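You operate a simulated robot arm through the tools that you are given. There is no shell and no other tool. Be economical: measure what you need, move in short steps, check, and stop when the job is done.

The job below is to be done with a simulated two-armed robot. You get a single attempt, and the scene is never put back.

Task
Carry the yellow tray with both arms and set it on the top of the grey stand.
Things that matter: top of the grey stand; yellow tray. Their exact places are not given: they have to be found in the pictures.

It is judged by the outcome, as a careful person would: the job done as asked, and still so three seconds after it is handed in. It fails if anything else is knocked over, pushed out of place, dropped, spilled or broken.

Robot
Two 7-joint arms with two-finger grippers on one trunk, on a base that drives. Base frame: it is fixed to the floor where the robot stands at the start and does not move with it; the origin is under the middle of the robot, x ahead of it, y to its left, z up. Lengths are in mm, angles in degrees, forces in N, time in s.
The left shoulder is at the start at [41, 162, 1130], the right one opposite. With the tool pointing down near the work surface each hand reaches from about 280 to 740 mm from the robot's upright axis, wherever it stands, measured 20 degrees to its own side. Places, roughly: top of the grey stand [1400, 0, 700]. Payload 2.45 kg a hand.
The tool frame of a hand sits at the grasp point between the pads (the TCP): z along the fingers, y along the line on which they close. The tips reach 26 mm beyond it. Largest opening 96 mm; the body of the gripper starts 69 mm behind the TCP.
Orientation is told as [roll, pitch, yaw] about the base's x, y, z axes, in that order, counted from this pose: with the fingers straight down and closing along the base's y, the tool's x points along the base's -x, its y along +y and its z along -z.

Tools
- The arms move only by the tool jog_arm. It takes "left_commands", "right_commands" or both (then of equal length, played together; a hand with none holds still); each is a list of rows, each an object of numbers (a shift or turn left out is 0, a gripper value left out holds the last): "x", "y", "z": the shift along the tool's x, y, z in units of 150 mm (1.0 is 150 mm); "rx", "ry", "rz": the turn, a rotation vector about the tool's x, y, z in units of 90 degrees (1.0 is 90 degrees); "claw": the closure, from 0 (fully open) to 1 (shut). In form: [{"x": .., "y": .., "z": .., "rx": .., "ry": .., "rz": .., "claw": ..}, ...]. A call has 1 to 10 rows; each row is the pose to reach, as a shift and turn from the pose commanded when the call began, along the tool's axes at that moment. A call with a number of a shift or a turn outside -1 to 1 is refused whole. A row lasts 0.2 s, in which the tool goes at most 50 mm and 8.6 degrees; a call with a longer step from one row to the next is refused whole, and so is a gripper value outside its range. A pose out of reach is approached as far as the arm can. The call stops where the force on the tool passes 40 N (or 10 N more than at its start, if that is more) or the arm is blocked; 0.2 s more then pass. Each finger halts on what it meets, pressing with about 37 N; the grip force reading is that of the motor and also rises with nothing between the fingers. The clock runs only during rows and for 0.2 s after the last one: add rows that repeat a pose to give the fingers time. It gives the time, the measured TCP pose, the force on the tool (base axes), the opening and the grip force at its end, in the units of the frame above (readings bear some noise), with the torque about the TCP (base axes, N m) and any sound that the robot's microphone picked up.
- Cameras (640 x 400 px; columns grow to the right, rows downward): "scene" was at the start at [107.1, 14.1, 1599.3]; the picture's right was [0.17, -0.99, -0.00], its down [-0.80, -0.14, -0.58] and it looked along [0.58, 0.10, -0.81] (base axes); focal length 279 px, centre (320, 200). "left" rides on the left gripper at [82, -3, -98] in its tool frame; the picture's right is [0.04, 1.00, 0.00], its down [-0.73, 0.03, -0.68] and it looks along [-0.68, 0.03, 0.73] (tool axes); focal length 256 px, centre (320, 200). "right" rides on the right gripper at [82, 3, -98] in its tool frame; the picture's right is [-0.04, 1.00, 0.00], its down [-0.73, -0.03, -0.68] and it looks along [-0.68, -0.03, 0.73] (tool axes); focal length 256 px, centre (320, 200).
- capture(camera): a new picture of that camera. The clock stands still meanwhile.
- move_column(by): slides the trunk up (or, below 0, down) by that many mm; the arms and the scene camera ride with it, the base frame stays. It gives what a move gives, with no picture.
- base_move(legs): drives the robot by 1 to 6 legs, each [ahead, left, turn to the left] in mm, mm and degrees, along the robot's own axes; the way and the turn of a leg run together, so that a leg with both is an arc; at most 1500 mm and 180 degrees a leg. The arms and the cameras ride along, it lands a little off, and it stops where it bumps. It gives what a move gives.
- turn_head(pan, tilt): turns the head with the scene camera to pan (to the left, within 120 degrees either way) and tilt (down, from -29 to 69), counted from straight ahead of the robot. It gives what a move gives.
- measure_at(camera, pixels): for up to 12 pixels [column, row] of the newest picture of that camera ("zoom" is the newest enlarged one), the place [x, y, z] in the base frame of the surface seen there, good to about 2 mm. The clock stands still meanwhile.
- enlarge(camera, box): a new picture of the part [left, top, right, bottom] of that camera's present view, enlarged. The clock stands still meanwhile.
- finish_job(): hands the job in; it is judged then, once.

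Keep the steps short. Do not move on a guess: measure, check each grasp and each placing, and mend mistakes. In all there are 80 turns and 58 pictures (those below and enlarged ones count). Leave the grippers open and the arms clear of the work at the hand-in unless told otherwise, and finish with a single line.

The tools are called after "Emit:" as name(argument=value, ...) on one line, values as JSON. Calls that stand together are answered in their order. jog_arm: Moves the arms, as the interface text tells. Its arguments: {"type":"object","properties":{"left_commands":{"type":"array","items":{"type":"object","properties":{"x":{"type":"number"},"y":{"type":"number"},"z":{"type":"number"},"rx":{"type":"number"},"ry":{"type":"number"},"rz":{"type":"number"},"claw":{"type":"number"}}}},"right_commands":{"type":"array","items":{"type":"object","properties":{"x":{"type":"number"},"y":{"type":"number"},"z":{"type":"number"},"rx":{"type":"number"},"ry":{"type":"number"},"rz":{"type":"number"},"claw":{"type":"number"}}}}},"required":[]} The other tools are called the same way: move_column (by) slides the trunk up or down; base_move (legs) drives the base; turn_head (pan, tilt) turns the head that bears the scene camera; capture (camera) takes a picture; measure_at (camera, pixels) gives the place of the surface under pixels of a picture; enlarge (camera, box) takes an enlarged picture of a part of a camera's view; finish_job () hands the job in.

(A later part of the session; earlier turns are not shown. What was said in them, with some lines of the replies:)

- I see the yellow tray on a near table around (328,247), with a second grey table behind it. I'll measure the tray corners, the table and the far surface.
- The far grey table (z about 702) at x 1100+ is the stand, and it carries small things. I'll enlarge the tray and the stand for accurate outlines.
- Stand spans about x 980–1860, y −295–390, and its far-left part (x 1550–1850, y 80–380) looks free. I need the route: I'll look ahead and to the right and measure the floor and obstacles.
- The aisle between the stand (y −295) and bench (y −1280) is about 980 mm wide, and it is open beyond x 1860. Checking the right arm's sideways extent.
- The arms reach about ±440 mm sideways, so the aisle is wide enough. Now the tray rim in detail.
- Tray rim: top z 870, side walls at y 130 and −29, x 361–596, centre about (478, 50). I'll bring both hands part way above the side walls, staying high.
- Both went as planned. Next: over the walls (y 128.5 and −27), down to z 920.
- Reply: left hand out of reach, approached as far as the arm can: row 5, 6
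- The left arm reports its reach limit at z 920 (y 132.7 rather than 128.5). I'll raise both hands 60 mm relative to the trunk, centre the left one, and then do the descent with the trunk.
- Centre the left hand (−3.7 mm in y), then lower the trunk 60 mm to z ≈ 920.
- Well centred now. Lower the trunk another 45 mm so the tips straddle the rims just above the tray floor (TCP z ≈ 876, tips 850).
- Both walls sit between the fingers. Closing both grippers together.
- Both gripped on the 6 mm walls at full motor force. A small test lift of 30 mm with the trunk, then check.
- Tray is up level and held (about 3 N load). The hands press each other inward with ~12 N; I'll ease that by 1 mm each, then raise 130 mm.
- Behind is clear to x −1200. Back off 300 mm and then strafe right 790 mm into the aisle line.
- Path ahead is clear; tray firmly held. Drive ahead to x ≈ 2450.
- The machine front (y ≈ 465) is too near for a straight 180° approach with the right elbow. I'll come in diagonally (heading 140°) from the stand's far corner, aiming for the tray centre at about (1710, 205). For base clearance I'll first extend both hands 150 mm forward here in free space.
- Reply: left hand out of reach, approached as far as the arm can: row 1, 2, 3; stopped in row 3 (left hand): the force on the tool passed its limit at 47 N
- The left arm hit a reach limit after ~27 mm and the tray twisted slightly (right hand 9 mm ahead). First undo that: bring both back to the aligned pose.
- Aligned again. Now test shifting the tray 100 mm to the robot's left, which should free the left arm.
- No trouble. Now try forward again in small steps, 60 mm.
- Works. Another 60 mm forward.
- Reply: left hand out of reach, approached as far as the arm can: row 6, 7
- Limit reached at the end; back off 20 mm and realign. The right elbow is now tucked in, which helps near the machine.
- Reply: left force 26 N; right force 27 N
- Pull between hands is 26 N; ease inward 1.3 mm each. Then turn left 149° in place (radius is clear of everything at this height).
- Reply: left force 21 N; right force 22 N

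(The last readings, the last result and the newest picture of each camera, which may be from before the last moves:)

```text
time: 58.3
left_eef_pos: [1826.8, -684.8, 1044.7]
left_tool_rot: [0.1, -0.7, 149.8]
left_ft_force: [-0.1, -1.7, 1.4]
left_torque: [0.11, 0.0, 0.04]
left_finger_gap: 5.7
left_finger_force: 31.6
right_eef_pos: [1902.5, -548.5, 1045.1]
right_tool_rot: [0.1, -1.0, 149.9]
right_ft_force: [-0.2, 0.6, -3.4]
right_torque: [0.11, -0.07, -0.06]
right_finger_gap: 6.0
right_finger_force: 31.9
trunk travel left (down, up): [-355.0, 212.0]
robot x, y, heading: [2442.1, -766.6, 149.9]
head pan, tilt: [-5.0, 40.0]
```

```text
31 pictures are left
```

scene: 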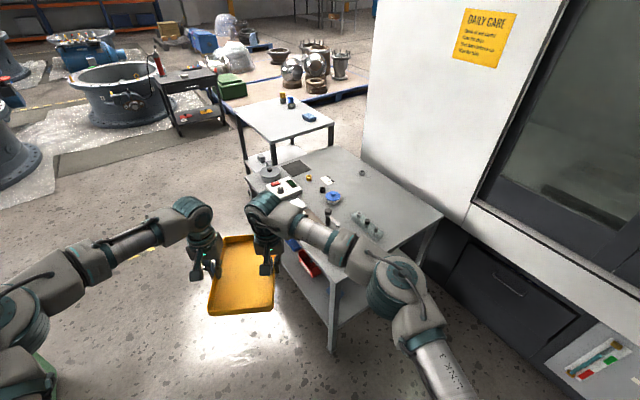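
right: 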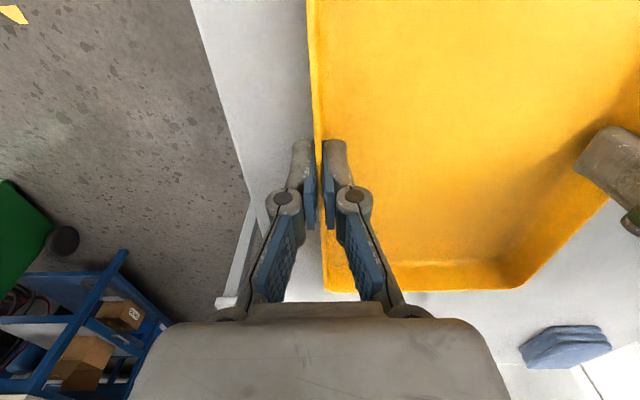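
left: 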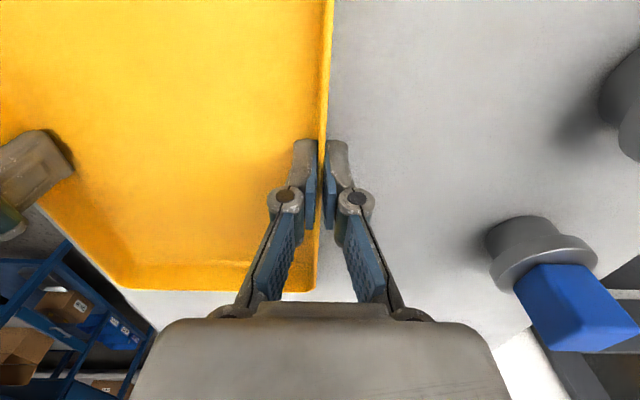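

Heading 149.9°, tray level and held. Drive diagonally to about (2352, 25), still 70 mm short of the stand approach, then look.

Emit:
base_move(legs=[[474, -641, 0]])

Emit:
turn_head(pan=5, tilt=60)

Emit:
capture(camera="scene")

```text
time: 62.5
left_eef_pos: [1736.4, 102.0, 1045.0]
left_tool_rot: [0.1, -0.7, 149.7]
left_ft_force: [-1.9, -4.2, -0.5]
left_torque: [-0.05, -0.18, 0.07]
left_finger_gap: 6.0
left_finger_force: 32.3
right_eef_pos: [1813.1, 238.1, 1046.2]
right_tool_rot: [0.0, -1.1, 149.9]
right_ft_force: [1.9, 4.0, -2.5]
right_torque: [0.26, 0.06, -0.1]
right_finger_gap: 5.9
right_finger_force: 31.9
trunk travel left (down, up): [-355.0, 212.0]
robot x, y, heading: [2347.7, 24.7, 149.8]
head pan, tilt: [-5.0, 40.0]
```

```text
time: 63.4
left_eef_pos: [1737.6, 102.6, 1046.6]
left_tool_rot: [0.1, -0.9, 149.8]
left_ft_force: [-0.8, -1.9, 0.0]
left_torque: [0.12, 0.0, 0.09]
left_finger_gap: 6.4
left_finger_force: 31.9
right_eef_pos: [1814.9, 237.9, 1048.7]
right_tool_rot: [0.1, -1.2, 149.9]
right_ft_force: [2.4, 1.9, -2.5]
right_torque: [0.13, -0.13, -0.05]
right_finger_gap: 6.1
right_finger_force: 32.1
trunk travel left (down, up): [-355.0, 212.0]
robot x, y, heading: [2347.9, 19.0, 150.2]
head pan, tilt: [5.0, 60.0]
```

```text
30 pictures are left
```

scene: 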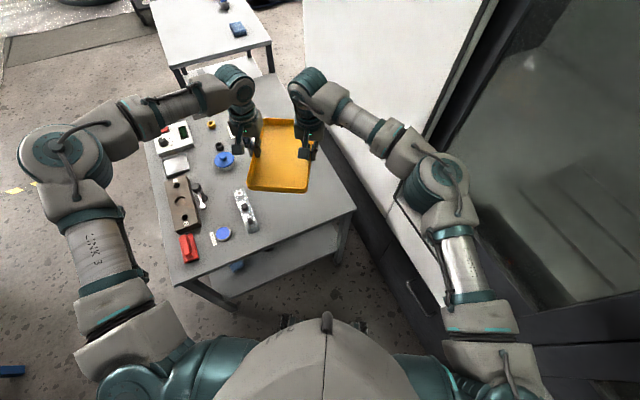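

Tray is over the stand at (1776, 170). Needs 84 mm further ahead along the heading. Check the right elbow against the machine first.

Emit:
measure_at(camera="scene", pixels=[[465, 180], [445, 205], [510, 250], [400, 190], [355, 208], [250, 225], [237, 195], [330, 325], [210, 315], [480, 100]])

Emit:
base_move(legs=[[84, -3, 0]])

Emit:
capture(camera="scene")

```text
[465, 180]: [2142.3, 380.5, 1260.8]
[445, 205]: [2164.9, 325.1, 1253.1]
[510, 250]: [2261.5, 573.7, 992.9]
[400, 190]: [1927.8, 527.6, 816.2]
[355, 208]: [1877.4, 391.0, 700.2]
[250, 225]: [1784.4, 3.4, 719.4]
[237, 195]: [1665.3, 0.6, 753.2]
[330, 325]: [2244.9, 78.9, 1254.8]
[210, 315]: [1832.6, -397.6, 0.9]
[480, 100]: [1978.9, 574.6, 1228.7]
```

```text
time: 64.4
left_eef_pos: [1670.6, 147.5, 1047.5]
left_tool_rot: [0.2, -1.0, 149.8]
left_ft_force: [-2.1, -3.0, 0.7]
left_torque: [0.07, 0.11, 0.08]
left_finger_gap: 6.0
left_finger_force: 31.6
right_eef_pos: [1748.5, 285.0, 1049.9]
right_tool_rot: [0.1, -1.2, 149.8]
right_ft_force: [3.0, 3.9, -3.4]
right_torque: [0.11, -0.24, 0.01]
right_finger_gap: 6.2
right_finger_force: 31.3
trunk travel left (down, up): [-355.0, 212.0]
robot x, y, heading: [2277.7, 66.7, 150.0]
head pan, tilt: [5.0, 60.0]
```

```text
29 pictures are left
```

scene: 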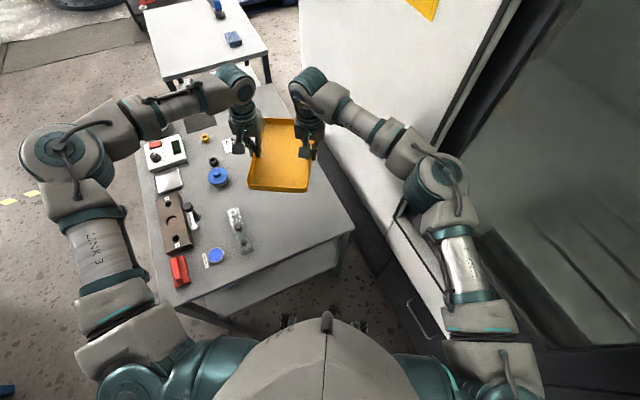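

Tray centre is at (1709, 216), and the elbow has >100 mm to the machine. Lower the trunk 200 mm, then look.

Emit:
move_column(by=-200)

Emit:
capture(camera="scene")

```text
time: 66.6
left_eef_pos: [1674.4, 149.4, 850.5]
left_tool_rot: [0.4, -1.1, 149.7]
left_ft_force: [-1.7, -1.3, 0.9]
left_torque: [0.08, 0.02, 0.15]
left_finger_gap: 6.1
left_finger_force: 31.9
right_eef_pos: [1750.9, 285.0, 852.5]
right_tool_rot: [0.3, -1.4, 149.9]
right_ft_force: [2.6, 1.1, -2.8]
right_torque: [0.16, -0.15, 0.0]
right_finger_gap: 5.9
right_finger_force: 31.4
trunk travel left (down, up): [-155.0, 412.0]
robot x, y, heading: [2276.5, 66.4, 149.9]
head pan, tilt: [5.0, 60.0]
```

```text
28 pictures are left
```

scene: 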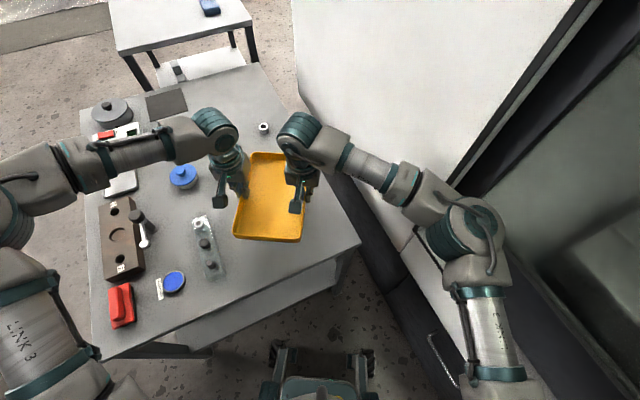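

Everything is clear. Measure the tray corners for level and position.

Emit:
measure_at(camera="scene", pixels=[[236, 236], [299, 240], [254, 154], [284, 155], [268, 239], [270, 200], [215, 275], [200, 220], [330, 220]])

Emit:
move_column(by=-90)

Emit:
capture(camera="scene")

```text
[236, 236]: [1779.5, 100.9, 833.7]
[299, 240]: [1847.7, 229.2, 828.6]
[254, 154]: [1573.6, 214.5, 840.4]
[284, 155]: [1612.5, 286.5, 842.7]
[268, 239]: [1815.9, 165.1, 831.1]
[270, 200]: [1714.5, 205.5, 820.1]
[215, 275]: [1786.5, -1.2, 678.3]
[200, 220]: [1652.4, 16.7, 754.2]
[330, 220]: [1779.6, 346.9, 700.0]
```

```text
time: 67.9
left_eef_pos: [1674.3, 149.0, 761.2]
left_tool_rot: [0.5, -1.4, 149.6]
left_ft_force: [-2.8, -2.0, 1.7]
left_torque: [-0.01, -0.22, 0.12]
left_finger_gap: 5.9
left_finger_force: 32.1
right_eef_pos: [1752.5, 286.1, 763.4]
right_tool_rot: [0.3, -1.5, 149.9]
right_ft_force: [2.5, 2.6, -2.3]
right_torque: [0.28, 0.04, 0.01]
right_finger_gap: 5.8
right_finger_force: 31.6
trunk travel left (down, up): [-65.0, 502.0]
robot x, y, heading: [2279.8, 71.0, 149.7]
head pan, tilt: [5.0, 60.0]
```

```text
27 pictures are left
```

scene: 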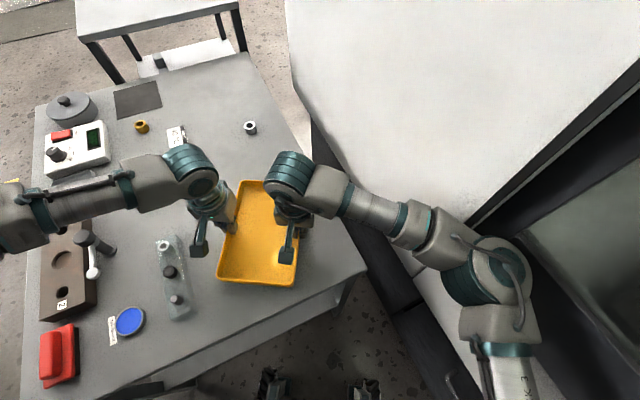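

Tray is nose-up about 2.4° (near rim ~10 mm lower). Level it by rotating both hands +2.3° about their common axis, then measure.

Emit:
jog_arm(left_commands=[{"ry": 0.01}, {"ry": 0.02}, {"ry": 0.026}, {"ry": 0.026}], right_commands=[{"ry": 0.01}, {"ry": 0.02}, {"ry": 0.026}, {"ry": 0.026}])

Emit:
enlarge(camera="scene", box=[160, 150, 360, 300])

```text
time: 68.9
left_eef_pos: [1674.1, 148.5, 759.1]
left_tool_rot: [0.4, 1.3, 149.8]
left_ft_force: [-3.5, -5.1, 0.5]
left_torque: [-0.04, -0.05, 0.08]
left_finger_gap: 6.1
left_finger_force: 31.5
right_eef_pos: [1750.9, 285.2, 760.9]
right_tool_rot: [0.2, 1.0, 149.8]
right_ft_force: [3.7, 6.2, -2.1]
right_torque: [0.27, -0.09, -0.04]
right_finger_gap: 6.3
right_finger_force: 31.4
trunk travel left (down, up): [-65.0, 502.0]
robot x, y, heading: [2278.0, 68.8, 149.9]
head pan, tilt: [5.0, 60.0]
```

```text
2.67 times, centred on (260, 225) of scene
```

zoom: 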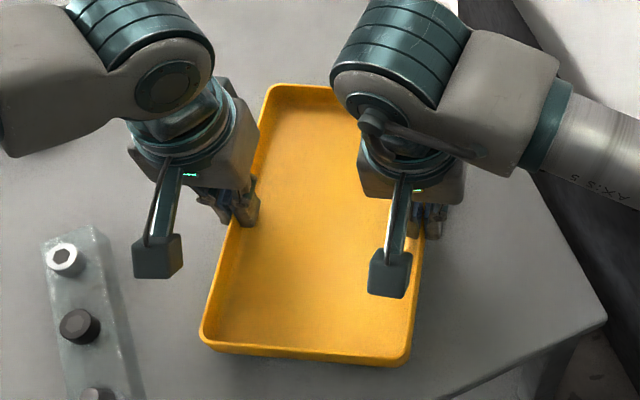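

Emit:
measure_at(camera="zoom", pixels=[[215, 345], [300, 357], [395, 362], [270, 88], [300, 86], [325, 88], [225, 320], [255, 140], [300, 250], [550, 250], [310, 150]])

```text
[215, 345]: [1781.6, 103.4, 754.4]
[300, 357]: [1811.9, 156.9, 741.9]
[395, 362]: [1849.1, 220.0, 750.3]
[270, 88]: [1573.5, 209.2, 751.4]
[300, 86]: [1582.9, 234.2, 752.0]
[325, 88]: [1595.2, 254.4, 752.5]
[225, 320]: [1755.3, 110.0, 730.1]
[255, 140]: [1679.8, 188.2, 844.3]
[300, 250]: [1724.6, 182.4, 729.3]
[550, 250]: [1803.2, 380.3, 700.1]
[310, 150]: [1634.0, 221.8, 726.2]
```

Level now, rim at ~752, so the bottom is ~22 mm above the stand; its nearest corner at x 1850 is inside the edge (1872). Lower 19 mm.

Emit:
move_column(by=-19)

Emit:
enlarge(camera="scene", box=[160, 150, 360, 300])

Emit:
measure_at(camera="zoom", pixels=[[215, 355], [395, 370], [270, 100], [300, 97], [325, 99], [300, 250], [310, 160], [300, 365]])

```text
time: 69.5
left_eef_pos: [1674.5, 149.0, 741.1]
left_tool_rot: [0.4, 1.3, 149.7]
left_ft_force: [-2.0, -4.6, 1.3]
left_torque: [0.39, 0.62, 0.07]
left_finger_gap: 5.7
left_finger_force: 32.2
right_eef_pos: [1751.6, 285.1, 740.5]
right_tool_rot: [0.3, 1.1, 149.9]
right_ft_force: [3.1, 4.2, -1.4]
right_torque: [-0.13, -0.76, -0.12]
right_finger_gap: 6.2
right_finger_force: 32.1
trunk travel left (down, up): [-46.0, 521.0]
robot x, y, heading: [2277.2, 66.5, 149.8]
head pan, tilt: [5.0, 60.0]
```

```text
2.67 times, centred on (260, 225) of scene
```

zoom: 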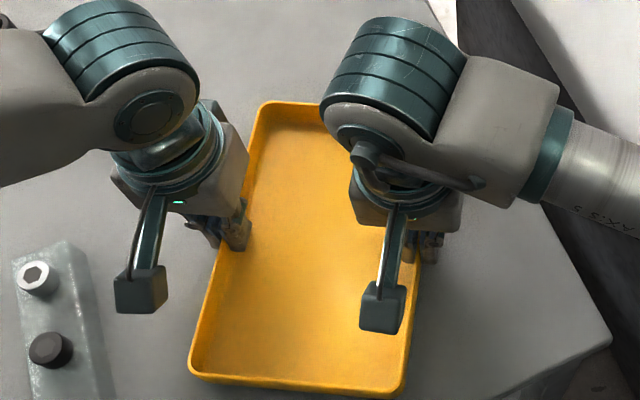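

```text
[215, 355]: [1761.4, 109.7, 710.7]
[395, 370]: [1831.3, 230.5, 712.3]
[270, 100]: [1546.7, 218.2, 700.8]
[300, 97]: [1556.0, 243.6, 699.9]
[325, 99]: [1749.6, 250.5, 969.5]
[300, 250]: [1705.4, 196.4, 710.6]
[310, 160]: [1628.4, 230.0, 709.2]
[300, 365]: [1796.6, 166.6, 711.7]
```

Tray floor is at z ~710.6 (resting would be ~705): 5–6 mm left. Lower 5 mm.

Emit:
move_column(by=-5)

Emit:
enlarge(camera="scene", box=[160, 150, 360, 300])

Emit:
measure_at(camera="zoom", pixels=[[215, 355], [380, 365], [300, 250], [310, 160], [300, 365], [275, 130]])

```text
time: 70.1
left_eef_pos: [1674.3, 150.6, 736.1]
left_tool_rot: [0.3, 1.2, 149.8]
left_ft_force: [-4.2, -4.5, 7.0]
left_torque: [0.13, 0.33, 0.08]
left_finger_gap: 5.9
left_finger_force: 31.7
right_eef_pos: [1750.3, 286.2, 736.5]
right_tool_rot: [0.3, 0.9, 149.9]
right_ft_force: [1.4, 3.9, -2.0]
right_torque: [0.46, 0.42, -0.04]
right_finger_gap: 6.0
right_finger_force: 31.6
trunk travel left (down, up): [-41.0, 526.0]
robot x, y, heading: [2277.0, 64.7, 150.1]
head pan, tilt: [5.0, 60.0]
```

```text
2.67 times, centred on (260, 225) of scene
```

zoom: 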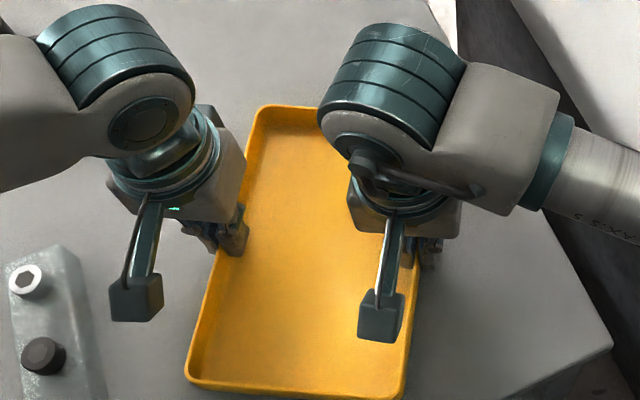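

```text
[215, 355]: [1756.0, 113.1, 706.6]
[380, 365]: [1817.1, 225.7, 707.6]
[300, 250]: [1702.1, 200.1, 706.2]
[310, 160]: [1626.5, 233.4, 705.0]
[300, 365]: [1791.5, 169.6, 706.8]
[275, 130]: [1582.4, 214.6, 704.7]
```

Contact on the left side (7 N); 1 mm more will seat it.

Emit:
move_column(by=-1.5)

```text
time: 70.6
left_eef_pos: [1674.3, 148.9, 734.7]
left_tool_rot: [0.3, 1.1, 149.8]
left_ft_force: [-4.8, -5.8, 14.8]
left_torque: [0.34, 0.76, 0.02]
left_finger_gap: 6.1
left_finger_force: 32.3
right_eef_pos: [1752.2, 284.7, 735.4]
right_tool_rot: [0.3, 0.8, 149.9]
right_ft_force: [0.2, 6.0, -1.2]
right_torque: [0.67, 0.84, -0.09]
right_finger_gap: 6.2
right_finger_force: 31.4
trunk travel left (down, up): [-40.0, 527.0]
robot x, y, heading: [2275.8, 64.3, 149.7]
head pan, tilt: [5.0, 60.0]
```

Tray is seated. Open both grippers gently to ~45 mm.

Emit:
jog_arm(left_commands=[{"claw": 0.9}, {"claw": 0.8}, {"claw": 0.65}, {"claw": 0.53}, {"claw": 0.53}], right_commands=[{"claw": 0.9}, {"claw": 0.8}, {"claw": 0.65}, {"claw": 0.53}, {"claw": 0.53}])

Emit:
capture(camera="left")

Emit:
capture(camera="right")

```text
time: 71.8
left_eef_pos: [1674.0, 149.6, 733.1]
left_tool_rot: [0.4, 1.3, 149.8]
left_ft_force: [-0.4, -0.2, 0.2]
left_torque: [0.02, 0.01, 0.01]
left_finger_gap: 45.5
left_finger_force: 0.2
right_eef_pos: [1752.2, 287.5, 734.7]
right_tool_rot: [0.3, 1.1, 149.8]
right_ft_force: [0.4, 0.9, 0.0]
right_torque: [0.01, -0.01, 0.0]
right_finger_gap: 45.6
right_finger_force: 0.0
trunk travel left (down, up): [-40.0, 527.0]
robot x, y, heading: [2282.2, 63.8, 149.7]
head pan, tilt: [5.0, 60.0]
```

```text
23 pictures are left
```

left: 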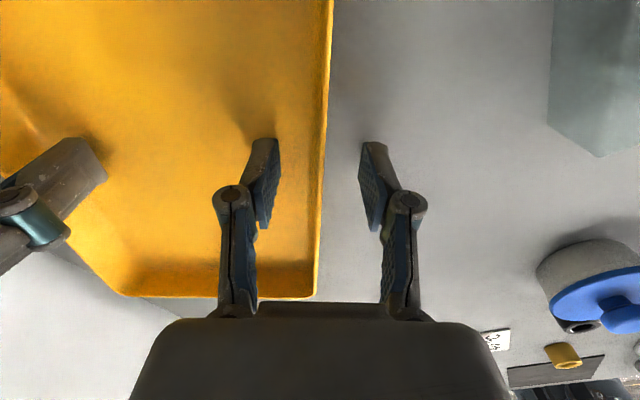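

```text
22 pictures are left
```

right: 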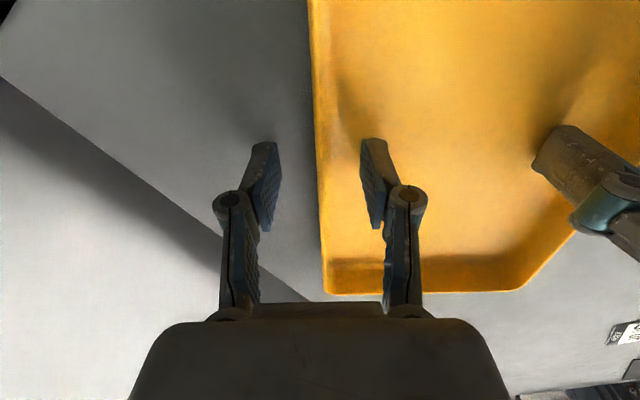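

Both hands are free of the walls with no load. Raise the trunk straight up 250 mm and look.

Emit:
move_column(by=250)

Emit:
capture(camera="scene")

```text
time: 74.3
left_eef_pos: [1675.0, 149.4, 984.1]
left_tool_rot: [0.4, 1.4, 149.8]
left_ft_force: [0.2, 0.2, -0.3]
left_torque: [-0.03, -0.03, -0.05]
left_finger_gap: 45.3
left_finger_force: 0.1
right_eef_pos: [1750.3, 286.1, 985.0]
right_tool_rot: [0.2, 1.0, 149.9]
right_ft_force: [-0.5, 0.1, -0.4]
right_torque: [-0.01, 0.01, -0.01]
right_finger_gap: 45.3
right_finger_force: 0.1
trunk travel left (down, up): [-290.0, 277.0]
robot x, y, heading: [2280.5, 65.8, 150.1]
head pan, tilt: [5.0, 60.0]
```

```text
21 pictures are left
```

scene: 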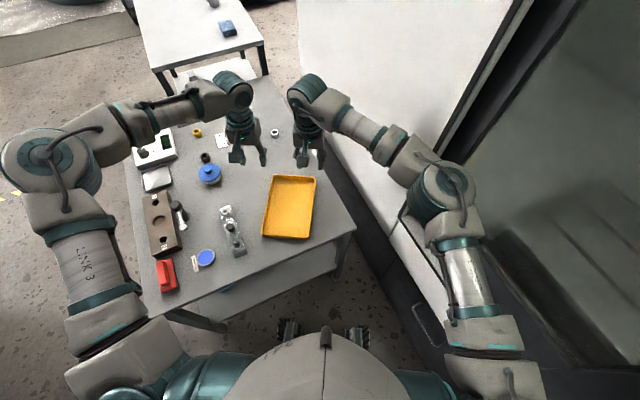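

Tray stands flat on the stand, other objects unmoved. Back the robot 300 mm away (over free floor) with grippers fully open, then a last check.

Emit:
base_move(legs=[[-300, 0, 0]])

Emit:
jog_arm(left_commands=[{"claw": 0.0}, {"claw": 0.0}], right_commands=[{"claw": 0.0}, {"claw": 0.0}])

Emit:
turn_head(pan=5, tilt=48)

Emit:
capture(camera="scene")

Emit:
measure_at(camera="scene", pixels=[[280, 190], [290, 200], [285, 215], [340, 220]])

```text
time: 76.4
left_eef_pos: [1935.7, -1.2, 983.3]
left_tool_rot: [0.4, 1.3, 149.6]
left_ft_force: [0.4, -0.2, -0.1]
left_torque: [-0.01, -0.03, -0.01]
left_finger_gap: 45.0
left_finger_force: 0.1
right_eef_pos: [2012.2, 135.5, 984.5]
right_tool_rot: [0.3, 0.9, 149.7]
right_ft_force: [-0.3, -0.2, 0.7]
right_torque: [-0.04, -0.01, 0.01]
right_finger_gap: 45.0
right_finger_force: 0.0
trunk travel left (down, up): [-290.0, 277.0]
robot x, y, heading: [2540.0, -85.1, 149.8]
head pan, tilt: [5.0, 60.0]
```

```text
time: 77.0
left_eef_pos: [1939.1, -2.7, 987.6]
left_tool_rot: [0.4, 1.0, 149.6]
left_ft_force: [-0.5, 0.2, 0.4]
left_torque: [0.01, 0.01, 0.0]
left_finger_gap: 95.7
left_finger_force: 0.1
right_eef_pos: [2015.6, 133.8, 987.3]
right_tool_rot: [0.4, 0.8, 149.8]
right_ft_force: [0.3, 0.9, -0.4]
right_torque: [0.04, 0.0, -0.06]
right_finger_gap: 95.8
right_finger_force: 0.1
trunk travel left (down, up): [-290.0, 277.0]
robot x, y, heading: [2540.3, -83.6, 149.9]
head pan, tilt: [5.0, 60.0]
```

```text
time: 77.8
left_eef_pos: [1939.9, -2.5, 987.9]
left_tool_rot: [0.4, 0.9, 149.6]
left_ft_force: [0.0, 0.2, 0.0]
left_torque: [0.0, 0.03, 0.02]
left_finger_gap: 96.1
left_finger_force: 0.0
right_eef_pos: [2015.8, 133.2, 988.8]
right_tool_rot: [0.5, 0.7, 149.8]
right_ft_force: [0.3, -0.1, -0.1]
right_torque: [0.02, -0.02, 0.01]
right_finger_gap: 96.2
right_finger_force: 0.0
trunk travel left (down, up): [-290.0, 277.0]
robot x, y, heading: [2539.1, -85.3, 150.0]
head pan, tilt: [5.0, 48.0]
```

```text
20 pictures are left
```

scene: 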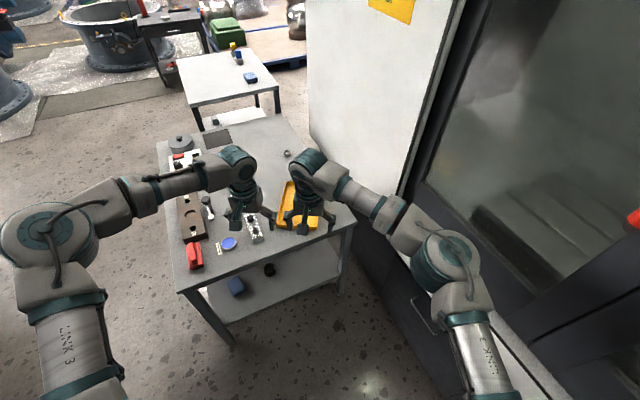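

```text
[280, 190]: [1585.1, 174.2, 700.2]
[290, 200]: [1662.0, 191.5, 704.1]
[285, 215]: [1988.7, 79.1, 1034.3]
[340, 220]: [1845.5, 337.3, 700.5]
```

The tray floor reads z ≈ 704, so it is resting flat on the stand at 700, the other objects are where they were, and the hands are open and clear. Handing in.

Emit:
finish_job()

```text
The job is handed in.
```

The yellow tray is resting flat on top of the grey stand, nothing else was moved, both grippers are open and clear, and the job is handed in.
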